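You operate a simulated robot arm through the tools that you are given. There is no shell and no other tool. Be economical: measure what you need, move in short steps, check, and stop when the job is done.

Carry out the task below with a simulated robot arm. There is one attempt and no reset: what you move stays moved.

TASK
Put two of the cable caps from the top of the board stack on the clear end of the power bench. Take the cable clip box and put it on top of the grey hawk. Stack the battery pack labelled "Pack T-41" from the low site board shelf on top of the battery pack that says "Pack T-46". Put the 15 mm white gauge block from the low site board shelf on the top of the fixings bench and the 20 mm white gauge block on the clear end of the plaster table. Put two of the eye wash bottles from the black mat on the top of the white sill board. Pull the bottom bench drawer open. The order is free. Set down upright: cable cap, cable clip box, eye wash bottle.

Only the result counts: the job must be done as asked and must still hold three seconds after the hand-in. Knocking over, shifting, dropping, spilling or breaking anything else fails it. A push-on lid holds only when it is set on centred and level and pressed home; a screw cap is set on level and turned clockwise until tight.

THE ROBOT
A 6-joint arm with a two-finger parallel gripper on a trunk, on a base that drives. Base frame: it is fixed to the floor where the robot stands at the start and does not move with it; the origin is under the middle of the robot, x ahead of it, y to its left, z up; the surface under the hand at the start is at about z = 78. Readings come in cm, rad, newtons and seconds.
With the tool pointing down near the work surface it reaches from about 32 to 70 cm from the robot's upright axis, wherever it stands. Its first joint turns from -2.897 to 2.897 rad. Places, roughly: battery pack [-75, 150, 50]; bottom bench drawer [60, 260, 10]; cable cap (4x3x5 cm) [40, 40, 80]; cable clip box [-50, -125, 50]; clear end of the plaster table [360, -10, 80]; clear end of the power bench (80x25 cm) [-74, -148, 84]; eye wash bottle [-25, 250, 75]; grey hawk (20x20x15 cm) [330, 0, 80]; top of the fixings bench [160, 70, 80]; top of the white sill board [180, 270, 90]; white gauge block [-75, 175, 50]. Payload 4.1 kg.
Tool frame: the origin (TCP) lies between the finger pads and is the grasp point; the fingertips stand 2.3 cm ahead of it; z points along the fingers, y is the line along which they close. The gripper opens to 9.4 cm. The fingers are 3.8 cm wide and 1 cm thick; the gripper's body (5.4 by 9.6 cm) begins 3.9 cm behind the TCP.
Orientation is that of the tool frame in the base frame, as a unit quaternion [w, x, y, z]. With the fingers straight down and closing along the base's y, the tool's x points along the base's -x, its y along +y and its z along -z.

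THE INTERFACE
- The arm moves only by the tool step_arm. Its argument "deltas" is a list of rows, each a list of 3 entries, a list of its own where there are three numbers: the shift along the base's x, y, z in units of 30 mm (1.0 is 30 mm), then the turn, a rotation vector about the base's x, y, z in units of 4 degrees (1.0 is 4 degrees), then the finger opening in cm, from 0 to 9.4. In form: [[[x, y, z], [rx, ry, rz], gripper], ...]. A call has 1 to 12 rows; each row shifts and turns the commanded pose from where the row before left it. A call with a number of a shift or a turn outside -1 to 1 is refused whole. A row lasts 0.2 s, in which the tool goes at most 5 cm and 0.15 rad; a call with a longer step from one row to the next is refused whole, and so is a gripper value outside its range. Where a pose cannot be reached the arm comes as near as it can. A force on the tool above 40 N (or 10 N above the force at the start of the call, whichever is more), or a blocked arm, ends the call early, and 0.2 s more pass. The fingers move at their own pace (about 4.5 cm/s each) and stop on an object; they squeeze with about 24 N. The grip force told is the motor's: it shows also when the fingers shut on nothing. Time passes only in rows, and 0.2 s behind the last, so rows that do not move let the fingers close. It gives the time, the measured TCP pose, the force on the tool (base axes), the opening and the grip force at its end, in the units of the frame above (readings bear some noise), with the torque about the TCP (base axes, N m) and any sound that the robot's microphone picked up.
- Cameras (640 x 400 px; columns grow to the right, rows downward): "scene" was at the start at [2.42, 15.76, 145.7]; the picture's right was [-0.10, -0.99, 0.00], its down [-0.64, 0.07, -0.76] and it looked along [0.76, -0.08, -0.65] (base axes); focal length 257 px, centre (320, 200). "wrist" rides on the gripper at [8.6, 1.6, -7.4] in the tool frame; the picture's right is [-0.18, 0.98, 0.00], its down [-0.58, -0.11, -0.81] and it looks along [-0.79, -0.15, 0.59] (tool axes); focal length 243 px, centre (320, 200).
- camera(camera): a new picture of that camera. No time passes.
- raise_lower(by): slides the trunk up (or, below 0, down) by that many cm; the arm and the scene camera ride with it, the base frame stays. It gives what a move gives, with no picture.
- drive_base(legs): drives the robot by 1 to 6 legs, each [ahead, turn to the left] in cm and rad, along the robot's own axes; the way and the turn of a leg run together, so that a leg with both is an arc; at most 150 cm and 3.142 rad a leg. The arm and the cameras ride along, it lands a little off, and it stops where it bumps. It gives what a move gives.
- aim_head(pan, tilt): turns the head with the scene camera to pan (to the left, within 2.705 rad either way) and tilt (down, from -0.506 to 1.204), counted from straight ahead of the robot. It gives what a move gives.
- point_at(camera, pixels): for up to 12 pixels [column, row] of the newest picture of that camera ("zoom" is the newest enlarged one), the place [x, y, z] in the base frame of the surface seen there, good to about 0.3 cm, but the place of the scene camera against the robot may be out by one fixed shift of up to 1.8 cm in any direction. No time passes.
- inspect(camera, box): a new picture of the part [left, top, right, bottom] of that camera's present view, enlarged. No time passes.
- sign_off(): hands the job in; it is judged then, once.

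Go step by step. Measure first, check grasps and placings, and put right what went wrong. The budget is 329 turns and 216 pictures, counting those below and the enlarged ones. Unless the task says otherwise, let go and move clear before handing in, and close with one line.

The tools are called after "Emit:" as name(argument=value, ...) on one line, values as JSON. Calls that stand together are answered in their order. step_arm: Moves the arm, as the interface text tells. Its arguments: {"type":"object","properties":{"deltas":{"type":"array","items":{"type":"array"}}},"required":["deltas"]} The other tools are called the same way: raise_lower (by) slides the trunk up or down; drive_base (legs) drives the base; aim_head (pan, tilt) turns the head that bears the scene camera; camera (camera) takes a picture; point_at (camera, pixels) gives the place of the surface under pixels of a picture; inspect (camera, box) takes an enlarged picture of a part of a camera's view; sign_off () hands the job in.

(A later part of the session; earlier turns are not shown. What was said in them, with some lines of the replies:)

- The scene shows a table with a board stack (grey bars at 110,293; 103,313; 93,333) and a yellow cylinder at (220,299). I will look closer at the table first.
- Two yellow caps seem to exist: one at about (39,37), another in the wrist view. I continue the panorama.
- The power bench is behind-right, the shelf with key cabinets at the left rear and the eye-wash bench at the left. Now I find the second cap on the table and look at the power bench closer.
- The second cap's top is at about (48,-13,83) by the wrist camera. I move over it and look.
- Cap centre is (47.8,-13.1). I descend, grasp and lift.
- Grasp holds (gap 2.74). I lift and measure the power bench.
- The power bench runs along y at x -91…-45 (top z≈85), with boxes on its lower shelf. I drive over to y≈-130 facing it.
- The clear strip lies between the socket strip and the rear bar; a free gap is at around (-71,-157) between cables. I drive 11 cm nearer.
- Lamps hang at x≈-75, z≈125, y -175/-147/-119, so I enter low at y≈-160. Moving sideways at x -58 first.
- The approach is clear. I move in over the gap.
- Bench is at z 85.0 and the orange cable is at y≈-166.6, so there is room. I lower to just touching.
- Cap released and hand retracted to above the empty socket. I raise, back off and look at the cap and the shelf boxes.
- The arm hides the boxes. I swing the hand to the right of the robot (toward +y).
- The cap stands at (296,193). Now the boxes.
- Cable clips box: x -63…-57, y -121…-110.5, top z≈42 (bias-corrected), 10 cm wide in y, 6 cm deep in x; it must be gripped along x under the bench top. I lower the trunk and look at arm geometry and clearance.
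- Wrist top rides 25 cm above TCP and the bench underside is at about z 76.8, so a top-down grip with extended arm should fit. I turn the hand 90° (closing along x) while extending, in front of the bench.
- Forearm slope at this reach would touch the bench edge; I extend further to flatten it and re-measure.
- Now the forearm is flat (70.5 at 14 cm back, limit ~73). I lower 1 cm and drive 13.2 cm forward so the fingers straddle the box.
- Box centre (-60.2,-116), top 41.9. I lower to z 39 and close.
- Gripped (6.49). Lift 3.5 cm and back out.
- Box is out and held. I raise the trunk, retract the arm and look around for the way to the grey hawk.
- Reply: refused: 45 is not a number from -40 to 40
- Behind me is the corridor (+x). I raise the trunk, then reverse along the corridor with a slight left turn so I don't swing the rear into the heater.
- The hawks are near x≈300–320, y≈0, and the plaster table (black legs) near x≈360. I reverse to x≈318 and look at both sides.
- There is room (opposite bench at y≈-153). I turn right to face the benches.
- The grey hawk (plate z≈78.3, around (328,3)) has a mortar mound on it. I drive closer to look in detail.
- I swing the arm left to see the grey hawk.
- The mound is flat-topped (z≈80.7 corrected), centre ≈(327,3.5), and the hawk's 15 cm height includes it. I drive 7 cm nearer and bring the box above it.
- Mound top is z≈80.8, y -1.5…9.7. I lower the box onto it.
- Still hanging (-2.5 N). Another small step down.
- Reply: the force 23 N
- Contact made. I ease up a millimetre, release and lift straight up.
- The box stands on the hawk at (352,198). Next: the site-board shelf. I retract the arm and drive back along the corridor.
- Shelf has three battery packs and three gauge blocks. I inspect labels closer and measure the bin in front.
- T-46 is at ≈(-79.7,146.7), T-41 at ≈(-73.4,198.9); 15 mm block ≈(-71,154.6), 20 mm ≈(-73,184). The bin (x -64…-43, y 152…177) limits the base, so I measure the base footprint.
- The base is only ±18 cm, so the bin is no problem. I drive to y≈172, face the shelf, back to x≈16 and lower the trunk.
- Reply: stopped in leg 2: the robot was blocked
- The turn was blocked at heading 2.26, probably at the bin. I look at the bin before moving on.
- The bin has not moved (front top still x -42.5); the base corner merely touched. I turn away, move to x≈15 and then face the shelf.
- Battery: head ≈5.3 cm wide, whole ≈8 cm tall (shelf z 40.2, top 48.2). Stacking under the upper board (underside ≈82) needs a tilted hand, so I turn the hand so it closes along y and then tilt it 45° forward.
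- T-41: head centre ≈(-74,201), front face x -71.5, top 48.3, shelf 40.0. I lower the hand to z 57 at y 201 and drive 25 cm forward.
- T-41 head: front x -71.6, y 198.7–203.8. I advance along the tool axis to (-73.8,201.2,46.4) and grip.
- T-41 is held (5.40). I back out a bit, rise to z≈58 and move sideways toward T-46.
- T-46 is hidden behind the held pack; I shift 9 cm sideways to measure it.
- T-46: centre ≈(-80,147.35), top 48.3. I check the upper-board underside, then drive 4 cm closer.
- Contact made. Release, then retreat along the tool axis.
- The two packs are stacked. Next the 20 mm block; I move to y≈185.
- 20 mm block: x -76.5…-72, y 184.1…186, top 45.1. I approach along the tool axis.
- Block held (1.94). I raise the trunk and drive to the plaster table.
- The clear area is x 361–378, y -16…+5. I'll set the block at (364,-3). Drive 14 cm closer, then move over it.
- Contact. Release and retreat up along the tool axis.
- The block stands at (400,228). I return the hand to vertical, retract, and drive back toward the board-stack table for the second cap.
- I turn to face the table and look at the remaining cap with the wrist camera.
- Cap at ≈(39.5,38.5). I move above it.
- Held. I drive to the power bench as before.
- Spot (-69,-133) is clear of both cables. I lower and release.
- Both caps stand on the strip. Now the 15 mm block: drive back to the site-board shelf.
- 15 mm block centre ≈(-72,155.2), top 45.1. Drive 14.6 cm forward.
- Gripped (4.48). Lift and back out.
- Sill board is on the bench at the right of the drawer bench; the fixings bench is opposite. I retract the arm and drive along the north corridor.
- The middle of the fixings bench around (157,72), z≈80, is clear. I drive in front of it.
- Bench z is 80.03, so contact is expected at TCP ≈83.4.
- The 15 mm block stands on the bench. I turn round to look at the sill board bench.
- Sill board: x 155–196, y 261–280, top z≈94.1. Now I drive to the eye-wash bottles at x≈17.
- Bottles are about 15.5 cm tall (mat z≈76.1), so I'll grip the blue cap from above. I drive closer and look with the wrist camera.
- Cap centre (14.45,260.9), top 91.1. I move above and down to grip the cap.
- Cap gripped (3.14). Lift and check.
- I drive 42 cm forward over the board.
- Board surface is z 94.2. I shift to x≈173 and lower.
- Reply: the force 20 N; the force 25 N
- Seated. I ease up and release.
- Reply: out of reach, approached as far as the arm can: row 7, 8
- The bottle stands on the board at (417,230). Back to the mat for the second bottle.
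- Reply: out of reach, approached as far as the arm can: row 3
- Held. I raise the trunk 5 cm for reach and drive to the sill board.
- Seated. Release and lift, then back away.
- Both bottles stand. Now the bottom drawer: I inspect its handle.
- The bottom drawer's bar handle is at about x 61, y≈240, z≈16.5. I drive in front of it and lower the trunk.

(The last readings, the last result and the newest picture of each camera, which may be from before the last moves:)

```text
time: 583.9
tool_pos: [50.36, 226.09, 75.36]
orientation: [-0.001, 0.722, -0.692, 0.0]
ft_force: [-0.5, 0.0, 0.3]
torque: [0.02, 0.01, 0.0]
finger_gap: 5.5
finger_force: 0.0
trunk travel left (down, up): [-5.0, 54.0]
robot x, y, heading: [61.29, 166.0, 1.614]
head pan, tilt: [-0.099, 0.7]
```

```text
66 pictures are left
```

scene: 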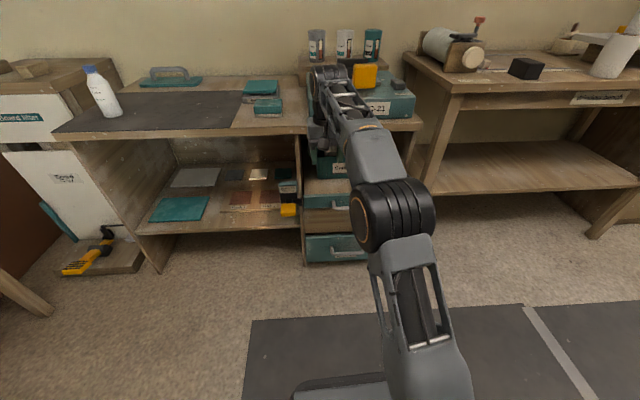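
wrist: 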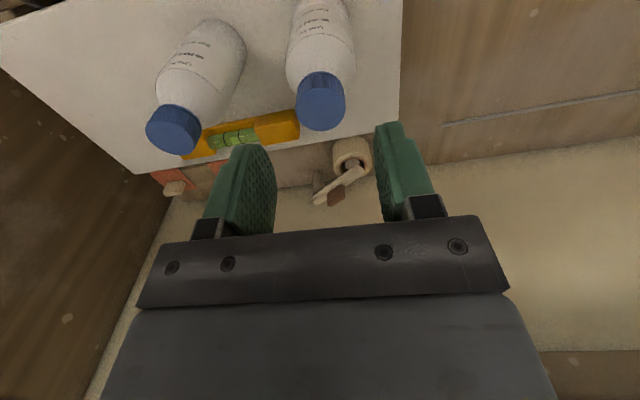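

Emit:
drive_base(legs=[[0, -0.043]])

Emit:
raise_lower(by=-5)

Emit:
step_arm(deltas=[[[0.6, -1, -0.5], [0, 0, -1], 5.5], [[0.6, -1, -0.5], [0, 0, -1], 5.5], [[0.6, -1, -0.5], [0, 0, -1], 5.5], [[0.6, -1, -0.5], [0, 0, -1], 5.5], [[0, -1, -0.5], [0, 0, -1], 5.5], [[0, -1, -0.5], [0, 0, -1], 5.5], [[0, 0, -1], [0, 0, -1], 5.5], [[0, 0, -1], [0, 0, -1], 5.5], [[0, 0, -1], [0, 0, -1], 5.5], [[0, 0, 0], [0, 0, -1], 5.5], [[0, 0, 0], [0, 0, -1], 5.5], [[0, 0, 0], [0, 0, -1], 5.5]])

Emit:
step_arm(deltas=[[[0, 0, 0], [0, 0, -1], 5.5], [[0, 0, 0], [0, 0, -1], 5.5], [[0, 0, 0], [0, 0, -1], 5.5], [[0, 0, 0], [0, 0, -1], 5.5], [[0, 0, 0], [0, 0, -1], 5.5], [[0, 0, 0], [0, 0, -1], 5.5], [[0, 0, 0], [0, 0, -1], 5.5], [[0, 0, 0], [0, 0, -1], 5.5], [[0, 0, 0], [0, 0, -1], 5.5], [[0, 0, 0], [0, 0, -1], 5.5], [[0, 0, 0], [0, 0, 0], 5.5]])

Emit:
camera(camera="scene")

```text
time: 584.7
tool_pos: [52.97, 226.49, 75.28]
orientation: [0.001, -0.707, 0.707, 0.0]
ft_force: [0.0, 1.0, -0.4]
torque: [0.01, -0.03, 0.0]
finger_gap: 5.49
finger_force: 0.0
trunk travel left (down, up): [-5.0, 54.0]
robot x, y, heading: [60.72, 165.94, 1.567]
head pan, tilt: [-0.099, 0.7]
```

```text
time: 585.6
tool_pos: [52.89, 226.51, 70.39]
orientation: [-0.001, 0.707, -0.707, 0.0]
ft_force: [0.0, -0.3, -0.8]
torque: [0.01, -0.02, -0.03]
finger_gap: 5.49
finger_force: 0.0
trunk travel left (down, up): [0.0, 59.0]
robot x, y, heading: [61.13, 165.72, 1.566]
head pan, tilt: [-0.099, 0.7]
```

```text
time: 588.2
tool_pos: [60.06, 208.65, 52.2]
orientation: [0.001, -0.358, 0.934, -0.001]
ft_force: [0.7, -0.5, -0.3]
torque: [0.0, 0.03, 0.04]
finger_gap: 5.53
finger_force: 0.1
trunk travel left (down, up): [0.0, 59.0]
robot x, y, heading: [60.97, 166.08, 1.574]
head pan, tilt: [-0.099, 0.7]
```

```text
time: 590.6
tool_pos: [60.21, 208.51, 52.25]
orientation: [0.001, -0.017, 1.0, 0.0]
ft_force: [0.1, 0.0, -0.2]
torque: [0.0, 0.0, -0.01]
finger_gap: 5.5
finger_force: 0.2
trunk travel left (down, up): [0.0, 59.0]
robot x, y, heading: [60.89, 165.83, 1.571]
head pan, tilt: [-0.099, 0.7]
```

```text
65 pictures are left
```

scene: 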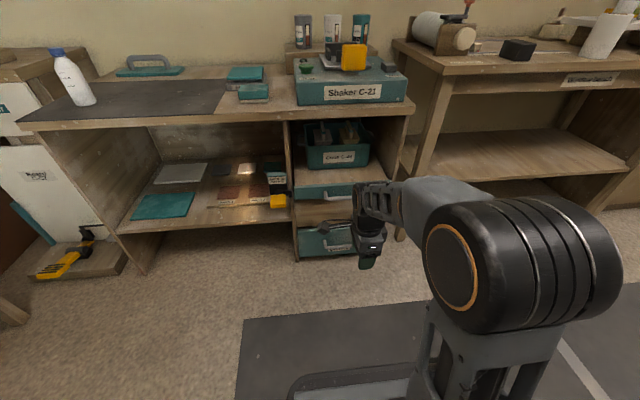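

Now tilt 44° forward (about +x) and move out, then look at the handle.

Emit:
step_arm(deltas=[[[0, 0.4, 0], [1, 0, 0], 5.5], [[0, 0.4, 0], [1, 0, 0], 5.5], [[0, 0.4, 0], [1, 0, 0], 5.5], [[0, 0.4, 0], [1, 0, 0], 5.5], [[0, 0.4, 0], [1, 0, 0], 5.5], [[0, 0.4, -0.3], [1, 0, 0], 5.5], [[0, 0.2, -0.5], [1, 0, 0], 5.5], [[0, 0, -0.7], [1, 0, 0], 5.5], [[0, 0, -0.7], [1, 0, 0], 5.5], [[0, 0, -0.7], [1, 0, 0], 5.5], [[0, 0, -0.7], [1, 0, 0], 5.5], [[0, 0, 0], [0, 0, 0], 5.5]])

Emit:
camera(camera="wrist")

Emit:
camera(camera="scene")

```text
time: 593.2
tool_pos: [59.81, 216.36, 42.26]
orientation: [0.006, -0.016, 0.927, 0.375]
ft_force: [-0.1, -0.5, -0.1]
torque: [-0.02, 0.0, 0.0]
finger_gap: 5.51
finger_force: 0.1
out of reach, approached as far as the arm can: row 9
trunk travel left (down, up): [0.0, 59.0]
robot x, y, heading: [61.08, 165.9, 1.569]
head pan, tilt: [-0.099, 0.7]
```

```text
64 pictures are left
```

wrist: 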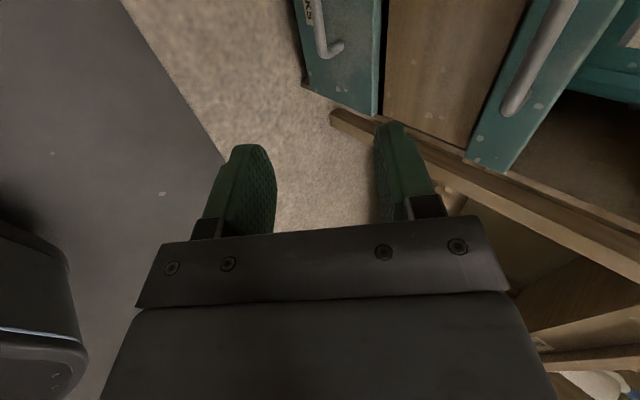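

```text
63 pictures are left
```

scene: 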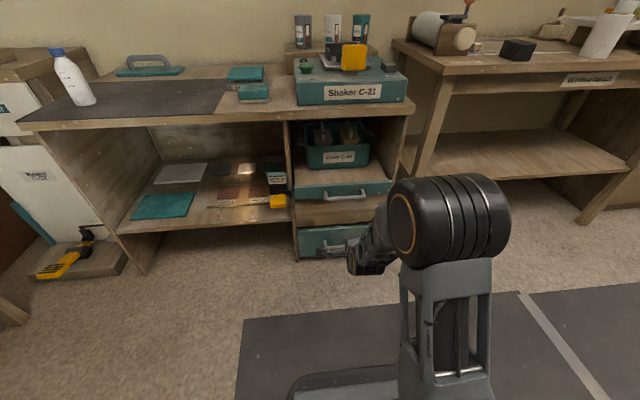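

Emit:
point_at(camera="wrist", pixels=[[325, 50], [320, 25], [338, 47], [350, 70], [365, 90], [310, 15], [520, 95], [545, 40]])

Emit:
point_at(camera="scene", pixels=[[330, 248], [315, 247], [345, 241], [320, 235], [325, 249], [345, 195], [335, 252]])

Emit:
inspect(camera="scene", box=[280, 170, 400, 270])

```text
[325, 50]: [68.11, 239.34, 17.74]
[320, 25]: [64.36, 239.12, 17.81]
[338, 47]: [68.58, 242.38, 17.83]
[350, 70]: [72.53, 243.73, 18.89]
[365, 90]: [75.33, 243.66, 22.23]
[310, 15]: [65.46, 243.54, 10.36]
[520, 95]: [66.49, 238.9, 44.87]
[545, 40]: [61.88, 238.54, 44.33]
```

```text
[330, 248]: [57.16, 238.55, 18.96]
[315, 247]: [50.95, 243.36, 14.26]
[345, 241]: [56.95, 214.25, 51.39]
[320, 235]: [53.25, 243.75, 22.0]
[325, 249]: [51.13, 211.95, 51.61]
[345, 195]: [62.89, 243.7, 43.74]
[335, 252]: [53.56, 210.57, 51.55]
```

```text
4.00 times, centred on (340, 220) of scene
```

zoom: 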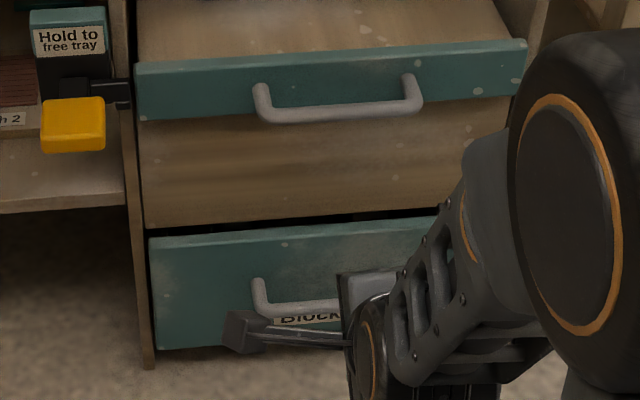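

Bottom handle bar: centre ≈(62.5,239.6,17.4), gap to the face 3.5 cm. I narrow the fingers to 3 cm, drive 12 cm nearer and go to a pre-grasp.

Emit:
drive_base(legs=[[12, 0]])

Emit:
step_arm(deltas=[[[0.45, 0, -1], [0, 0, 0], 3], [[0.45, 0, -1], [0, 0, 0], 3], [[0, 0, -1], [0, 0, 0], 3], [[0, 0.3, -1], [0, 0, 0], 3], [[0, 0.7, -1], [0, 0, 0], 3], [[0, 0.7, -1], [0, 0, 0], 3], [[0, 0, -0.2], [0, 0, 0], 3], [[0, 0, 0], [0, 0, 0], 3]])

Emit:
camera(camera="wrist")

```text
time: 594.5
tool_pos: [59.81, 228.41, 42.29]
orientation: [0.006, -0.017, 0.928, 0.373]
ft_force: [0.1, 0.1, -0.2]
torque: [0.04, 0.02, 0.0]
finger_gap: 5.51
finger_force: 0.0
trunk travel left (down, up): [0.0, 59.0]
robot x, y, heading: [60.95, 178.27, 1.57]
head pan, tilt: [-0.099, 0.7]
```

```text
time: 596.3
tool_pos: [62.53, 233.65, 23.66]
orientation: [0.007, -0.015, 0.927, 0.374]
ft_force: [-0.2, -0.4, -0.2]
torque: [0.0, 0.03, 0.0]
finger_gap: 2.99
finger_force: 0.1
trunk travel left (down, up): [0.0, 59.0]
robot x, y, heading: [60.98, 177.95, 1.569]
head pan, tilt: [-0.099, 0.7]
```

```text
61 pictures are left
```

wrist: 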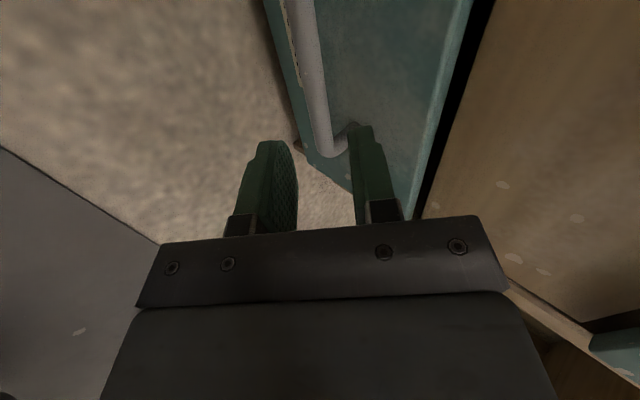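

Emit:
point_at(camera="wrist", pixels=[[312, 80], [305, 80], [320, 80], [322, 130], [312, 130], [332, 130], [300, 20], [295, 150]])

```text
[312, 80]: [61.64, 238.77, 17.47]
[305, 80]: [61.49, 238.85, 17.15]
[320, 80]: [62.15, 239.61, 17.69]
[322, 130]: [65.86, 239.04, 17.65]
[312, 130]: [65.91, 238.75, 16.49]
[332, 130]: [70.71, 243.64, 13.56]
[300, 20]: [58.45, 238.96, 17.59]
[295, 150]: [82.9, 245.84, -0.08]
```

Emit:
step_arm(deltas=[[[0, -0.11, -0.11], [0, 0, 0], 3], [[0, 0.62, -0.65], [0, 0, 0], 3], [[0, 0.62, -0.65], [0, 0, 0], 3], [[0, 0.62, -0.65], [0, 0, 0], 3], [[0, 0, 0], [0, 0, 0], 3]])

Emit:
camera(camera="wrist")

```text
time: 597.5
tool_pos: [62.28, 238.75, 17.31]
orientation: [0.006, -0.017, 0.927, 0.374]
ft_force: [1.1, 0.7, -0.1]
torque: [0.0, 0.02, 0.01]
finger_gap: 2.99
finger_force: 0.1
trunk travel left (down, up): [0.0, 59.0]
robot x, y, heading: [61.36, 178.49, 1.574]
head pan, tilt: [-0.099, 0.7]
```

```text
60 pictures are left
```

wrist: 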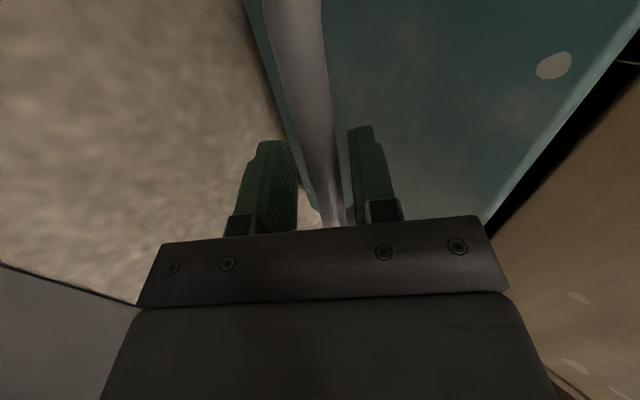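

The bar lies between the fingers. I close on it.

Emit:
step_arm(deltas=[[[0, 0, 0], [0, 0, 0], 1.5], [[0, 0, 0], [0, 0, 0], 0], [[0, 0, 0], [0, 0, 0], 0], [[0, 0, 0], [0, 0, 0], 0]])

Emit:
step_arm(deltas=[[[0, -0.4, 0], [0, 0, 0], 0], [[0, -0.4, 0], [0, 0, 0], 0], [[0, -0.4, 0], [0, 0, 0], 0], [[0, 0, 0], [0, 0, 0], 0]])

Emit:
camera(camera="wrist")

```text
time: 598.5
tool_pos: [62.4, 238.82, 17.66]
orientation: [0.006, -0.016, 0.927, 0.376]
ft_force: [-3.2, 3.1, 13.2]
torque: [0.11, 1.31, -1.4]
finger_gap: 1.66
finger_force: 44.7
trunk travel left (down, up): [0.0, 59.0]
robot x, y, heading: [61.37, 178.48, 1.572]
head pan, tilt: [-0.099, 0.7]
```

```text
time: 599.5
tool_pos: [62.44, 235.15, 17.72]
orientation: [0.007, -0.016, 0.927, 0.375]
ft_force: [-5.2, -1.0, 13.2]
torque: [0.13, 1.43, -1.0]
finger_gap: 1.68
finger_force: 44.9
trunk travel left (down, up): [0.0, 59.0]
robot x, y, heading: [61.18, 177.88, 1.573]
head pan, tilt: [-0.099, 0.7]
```

```text
59 pictures are left
```

wrist: 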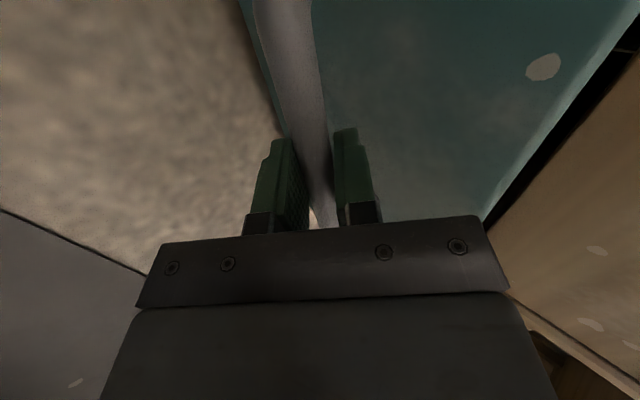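

It follows easily (3.6 cm). I pull on by driving backwards 18 cm.

Emit:
drive_base(legs=[[-18, 0]])

Emit:
camera(camera="scene")

Emit:
camera(camera="wrist")

```text
time: 601.0
tool_pos: [62.46, 217.65, 17.56]
orientation: [0.007, -0.015, 0.927, 0.374]
ft_force: [9.0, 1.0, 11.0]
torque: [0.07, 1.24, -1.21]
finger_gap: 1.69
finger_force: 45.1
trunk travel left (down, up): [0.0, 59.0]
robot x, y, heading: [61.34, 160.59, 1.566]
head pan, tilt: [-0.099, 0.7]
```

```text
58 pictures are left
```

scene: 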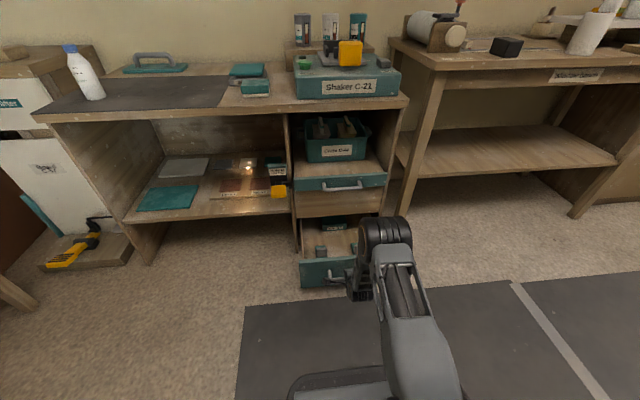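

```text
57 pictures are left
```

wrist: 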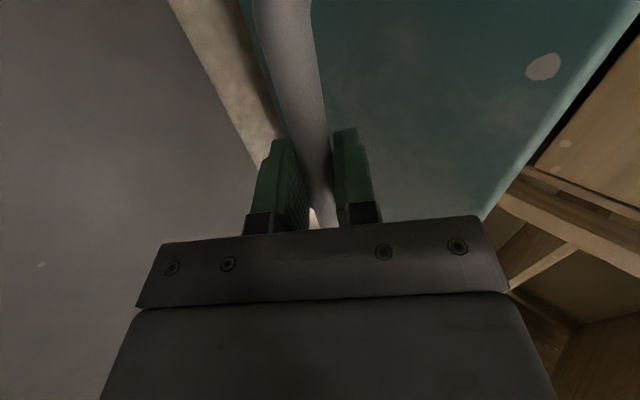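

The drawer is out about 21 cm. I try a little more with the arm to see whether it reaches its stop.

Emit:
step_arm(deltas=[[[0, -0.5, 0], [0, 0, 0], 0], [[0, -0.5, 0], [0, 0, 0], 0], [[0, -0.5, 0], [0, 0, 0], 0], [[0, -0.5, 0], [0, 0, 0], 0], [[0, 0, 0], [0, 0, 0], 0]])

```text
time: 602.2
tool_pos: [62.57, 211.76, 17.66]
orientation: [0.006, -0.016, 0.926, 0.376]
ft_force: [-7.1, 0.9, 19.7]
torque: [0.1, 1.11, -1.3]
finger_gap: 1.68
finger_force: 44.9
trunk travel left (down, up): [0.0, 59.0]
robot x, y, heading: [60.99, 160.71, 1.572]
head pan, tilt: [-0.099, 0.7]
```

27 cm open — enough. Release and retreat along the tool axis.

Emit:
step_arm(deltas=[[[0, 0, 0], [0, 0, 0], 2.4], [[0, 0, 0], [0, 0, 0], 3], [[0, 0, 0], [0, 0, 0], 3], [[0, -0.5, 0.52], [0, 0, 0], 3], [[0, -0.7, 0.73], [0, 0, 0], 3], [[0, -0.7, 0.73], [0, 0, 0], 3], [[0, -0.5, 0.9], [0, 0, 0], 3], [[0, 0, 1], [0, 0, 0], 3], [[0, 0, 1], [0, 0, 0], 3], [[0, 0, 1], [0, 0, 0], 3]])

Emit:
drive_base(legs=[[-20, 0]])

Emit:
camera(camera="scene")

```text
time: 604.4
tool_pos: [62.43, 204.33, 35.19]
orientation: [0.007, -0.015, 0.927, 0.374]
ft_force: [-0.2, 0.5, 0.6]
torque: [0.01, -0.05, 0.03]
finger_gap: 3.0
finger_force: 0.0
trunk travel left (down, up): [0.0, 59.0]
robot x, y, heading: [61.08, 160.69, 1.569]
head pan, tilt: [-0.099, 0.7]
```

```text
time: 606.0
tool_pos: [62.61, 184.47, 35.09]
orientation: [0.008, -0.015, 0.927, 0.375]
ft_force: [0.4, 1.1, 0.3]
torque: [0.0, 0.0, -0.03]
finger_gap: 2.99
finger_force: 0.1
trunk travel left (down, up): [0.0, 59.0]
robot x, y, heading: [60.73, 140.26, 1.57]
head pan, tilt: [-0.099, 0.7]
```

```text
56 pictures are left
```

scene: 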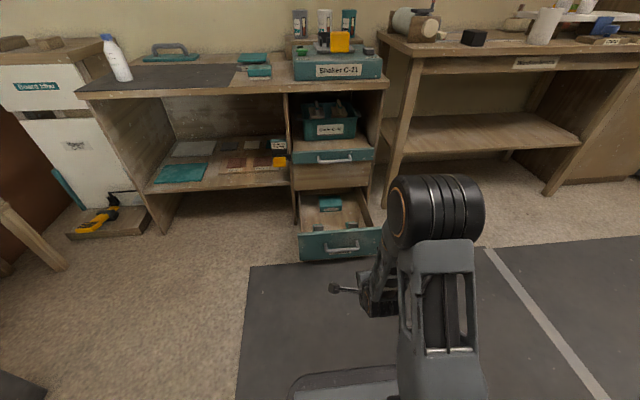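

The drawer stays open. A last check of the sill board bottles.

Emit:
raise_lower(by=40)

Emit:
aim_head(pan=-0.75, tilt=0.3)

Emit:
camera(camera="scene")

Emit:
inspect(camera="scene", box=[240, 130, 440, 260])

Emit:
aim_head(pan=1.1, tilt=0.6)

Emit:
camera(camera="scene")

```text
time: 609.8
tool_pos: [62.53, 184.39, 75.26]
orientation: [0.007, -0.014, 0.927, 0.374]
ft_force: [-0.4, -0.2, 0.7]
torque: [0.02, -0.01, 0.02]
finger_gap: 2.99
finger_force: 0.1
trunk travel left (down, up): [-40.0, 19.0]
robot x, y, heading: [60.81, 140.28, 1.57]
head pan, tilt: [-0.099, 0.7]
```

```text
time: 610.8
tool_pos: [62.67, 184.39, 75.16]
orientation: [0.008, -0.014, 0.927, 0.374]
ft_force: [0.0, 0.0, 0.2]
torque: [-0.01, -0.03, -0.01]
finger_gap: 3.03
finger_force: 0.0
trunk travel left (down, up): [-40.0, 19.0]
robot x, y, heading: [61.02, 141.11, 1.566]
head pan, tilt: [-0.75, 0.3]
```

```text
55 pictures are left
```

scene: 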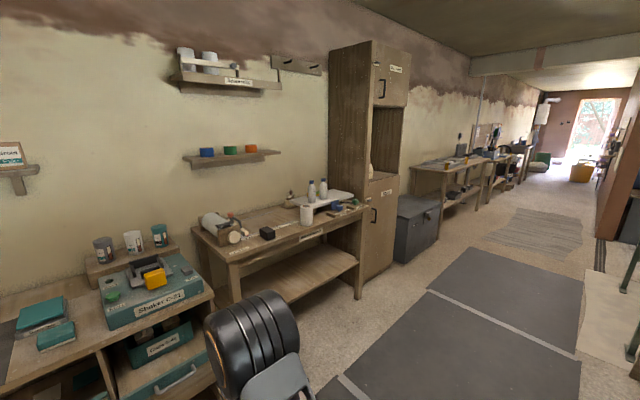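

```text
3.08 times, centred on (340, 195) of scene
```

zoom: 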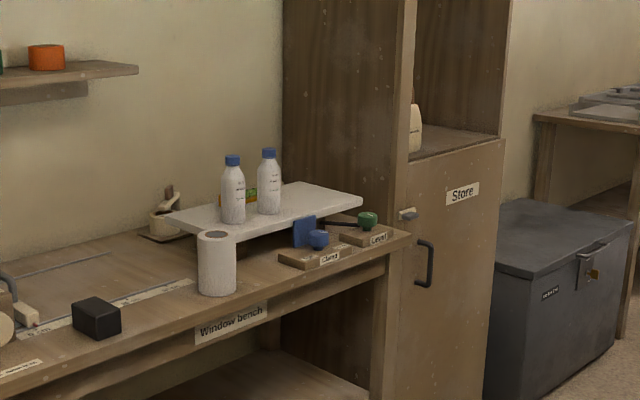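

```text
time: 612.7
tool_pos: [62.65, 184.31, 75.17]
orientation: [0.007, -0.014, 0.927, 0.374]
ft_force: [-0.9, 0.3, -0.2]
torque: [0.0, 0.04, 0.02]
finger_gap: 3.04
finger_force: 0.1
trunk travel left (down, up): [-40.0, 19.0]
robot x, y, heading: [61.28, 140.36, 1.569]
head pan, tilt: [1.1, 0.6]
```

```text
53 pictures are left
```

scene: 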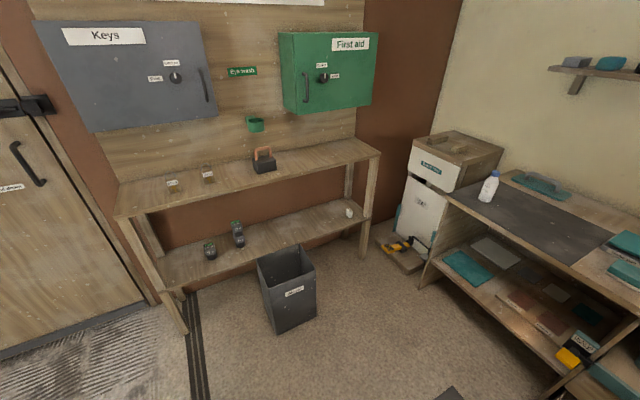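

The zoom shows both bottles upright on the sill board at (233,190) and (268,182), and the battery stack stands at (238,235). The caps, clip box, gauge blocks and drawer were each checked when they were placed, so I hand in.

Emit:
sign_off()

```text
The job is handed in.
```

Every item in the task is done and handed in, with the hand moved clear. I rested the clip box on the mortar mound on the grey hawk and stood the 20 mm block in the open middle of the plaster table; the bottom drawer is about 27 cm open.
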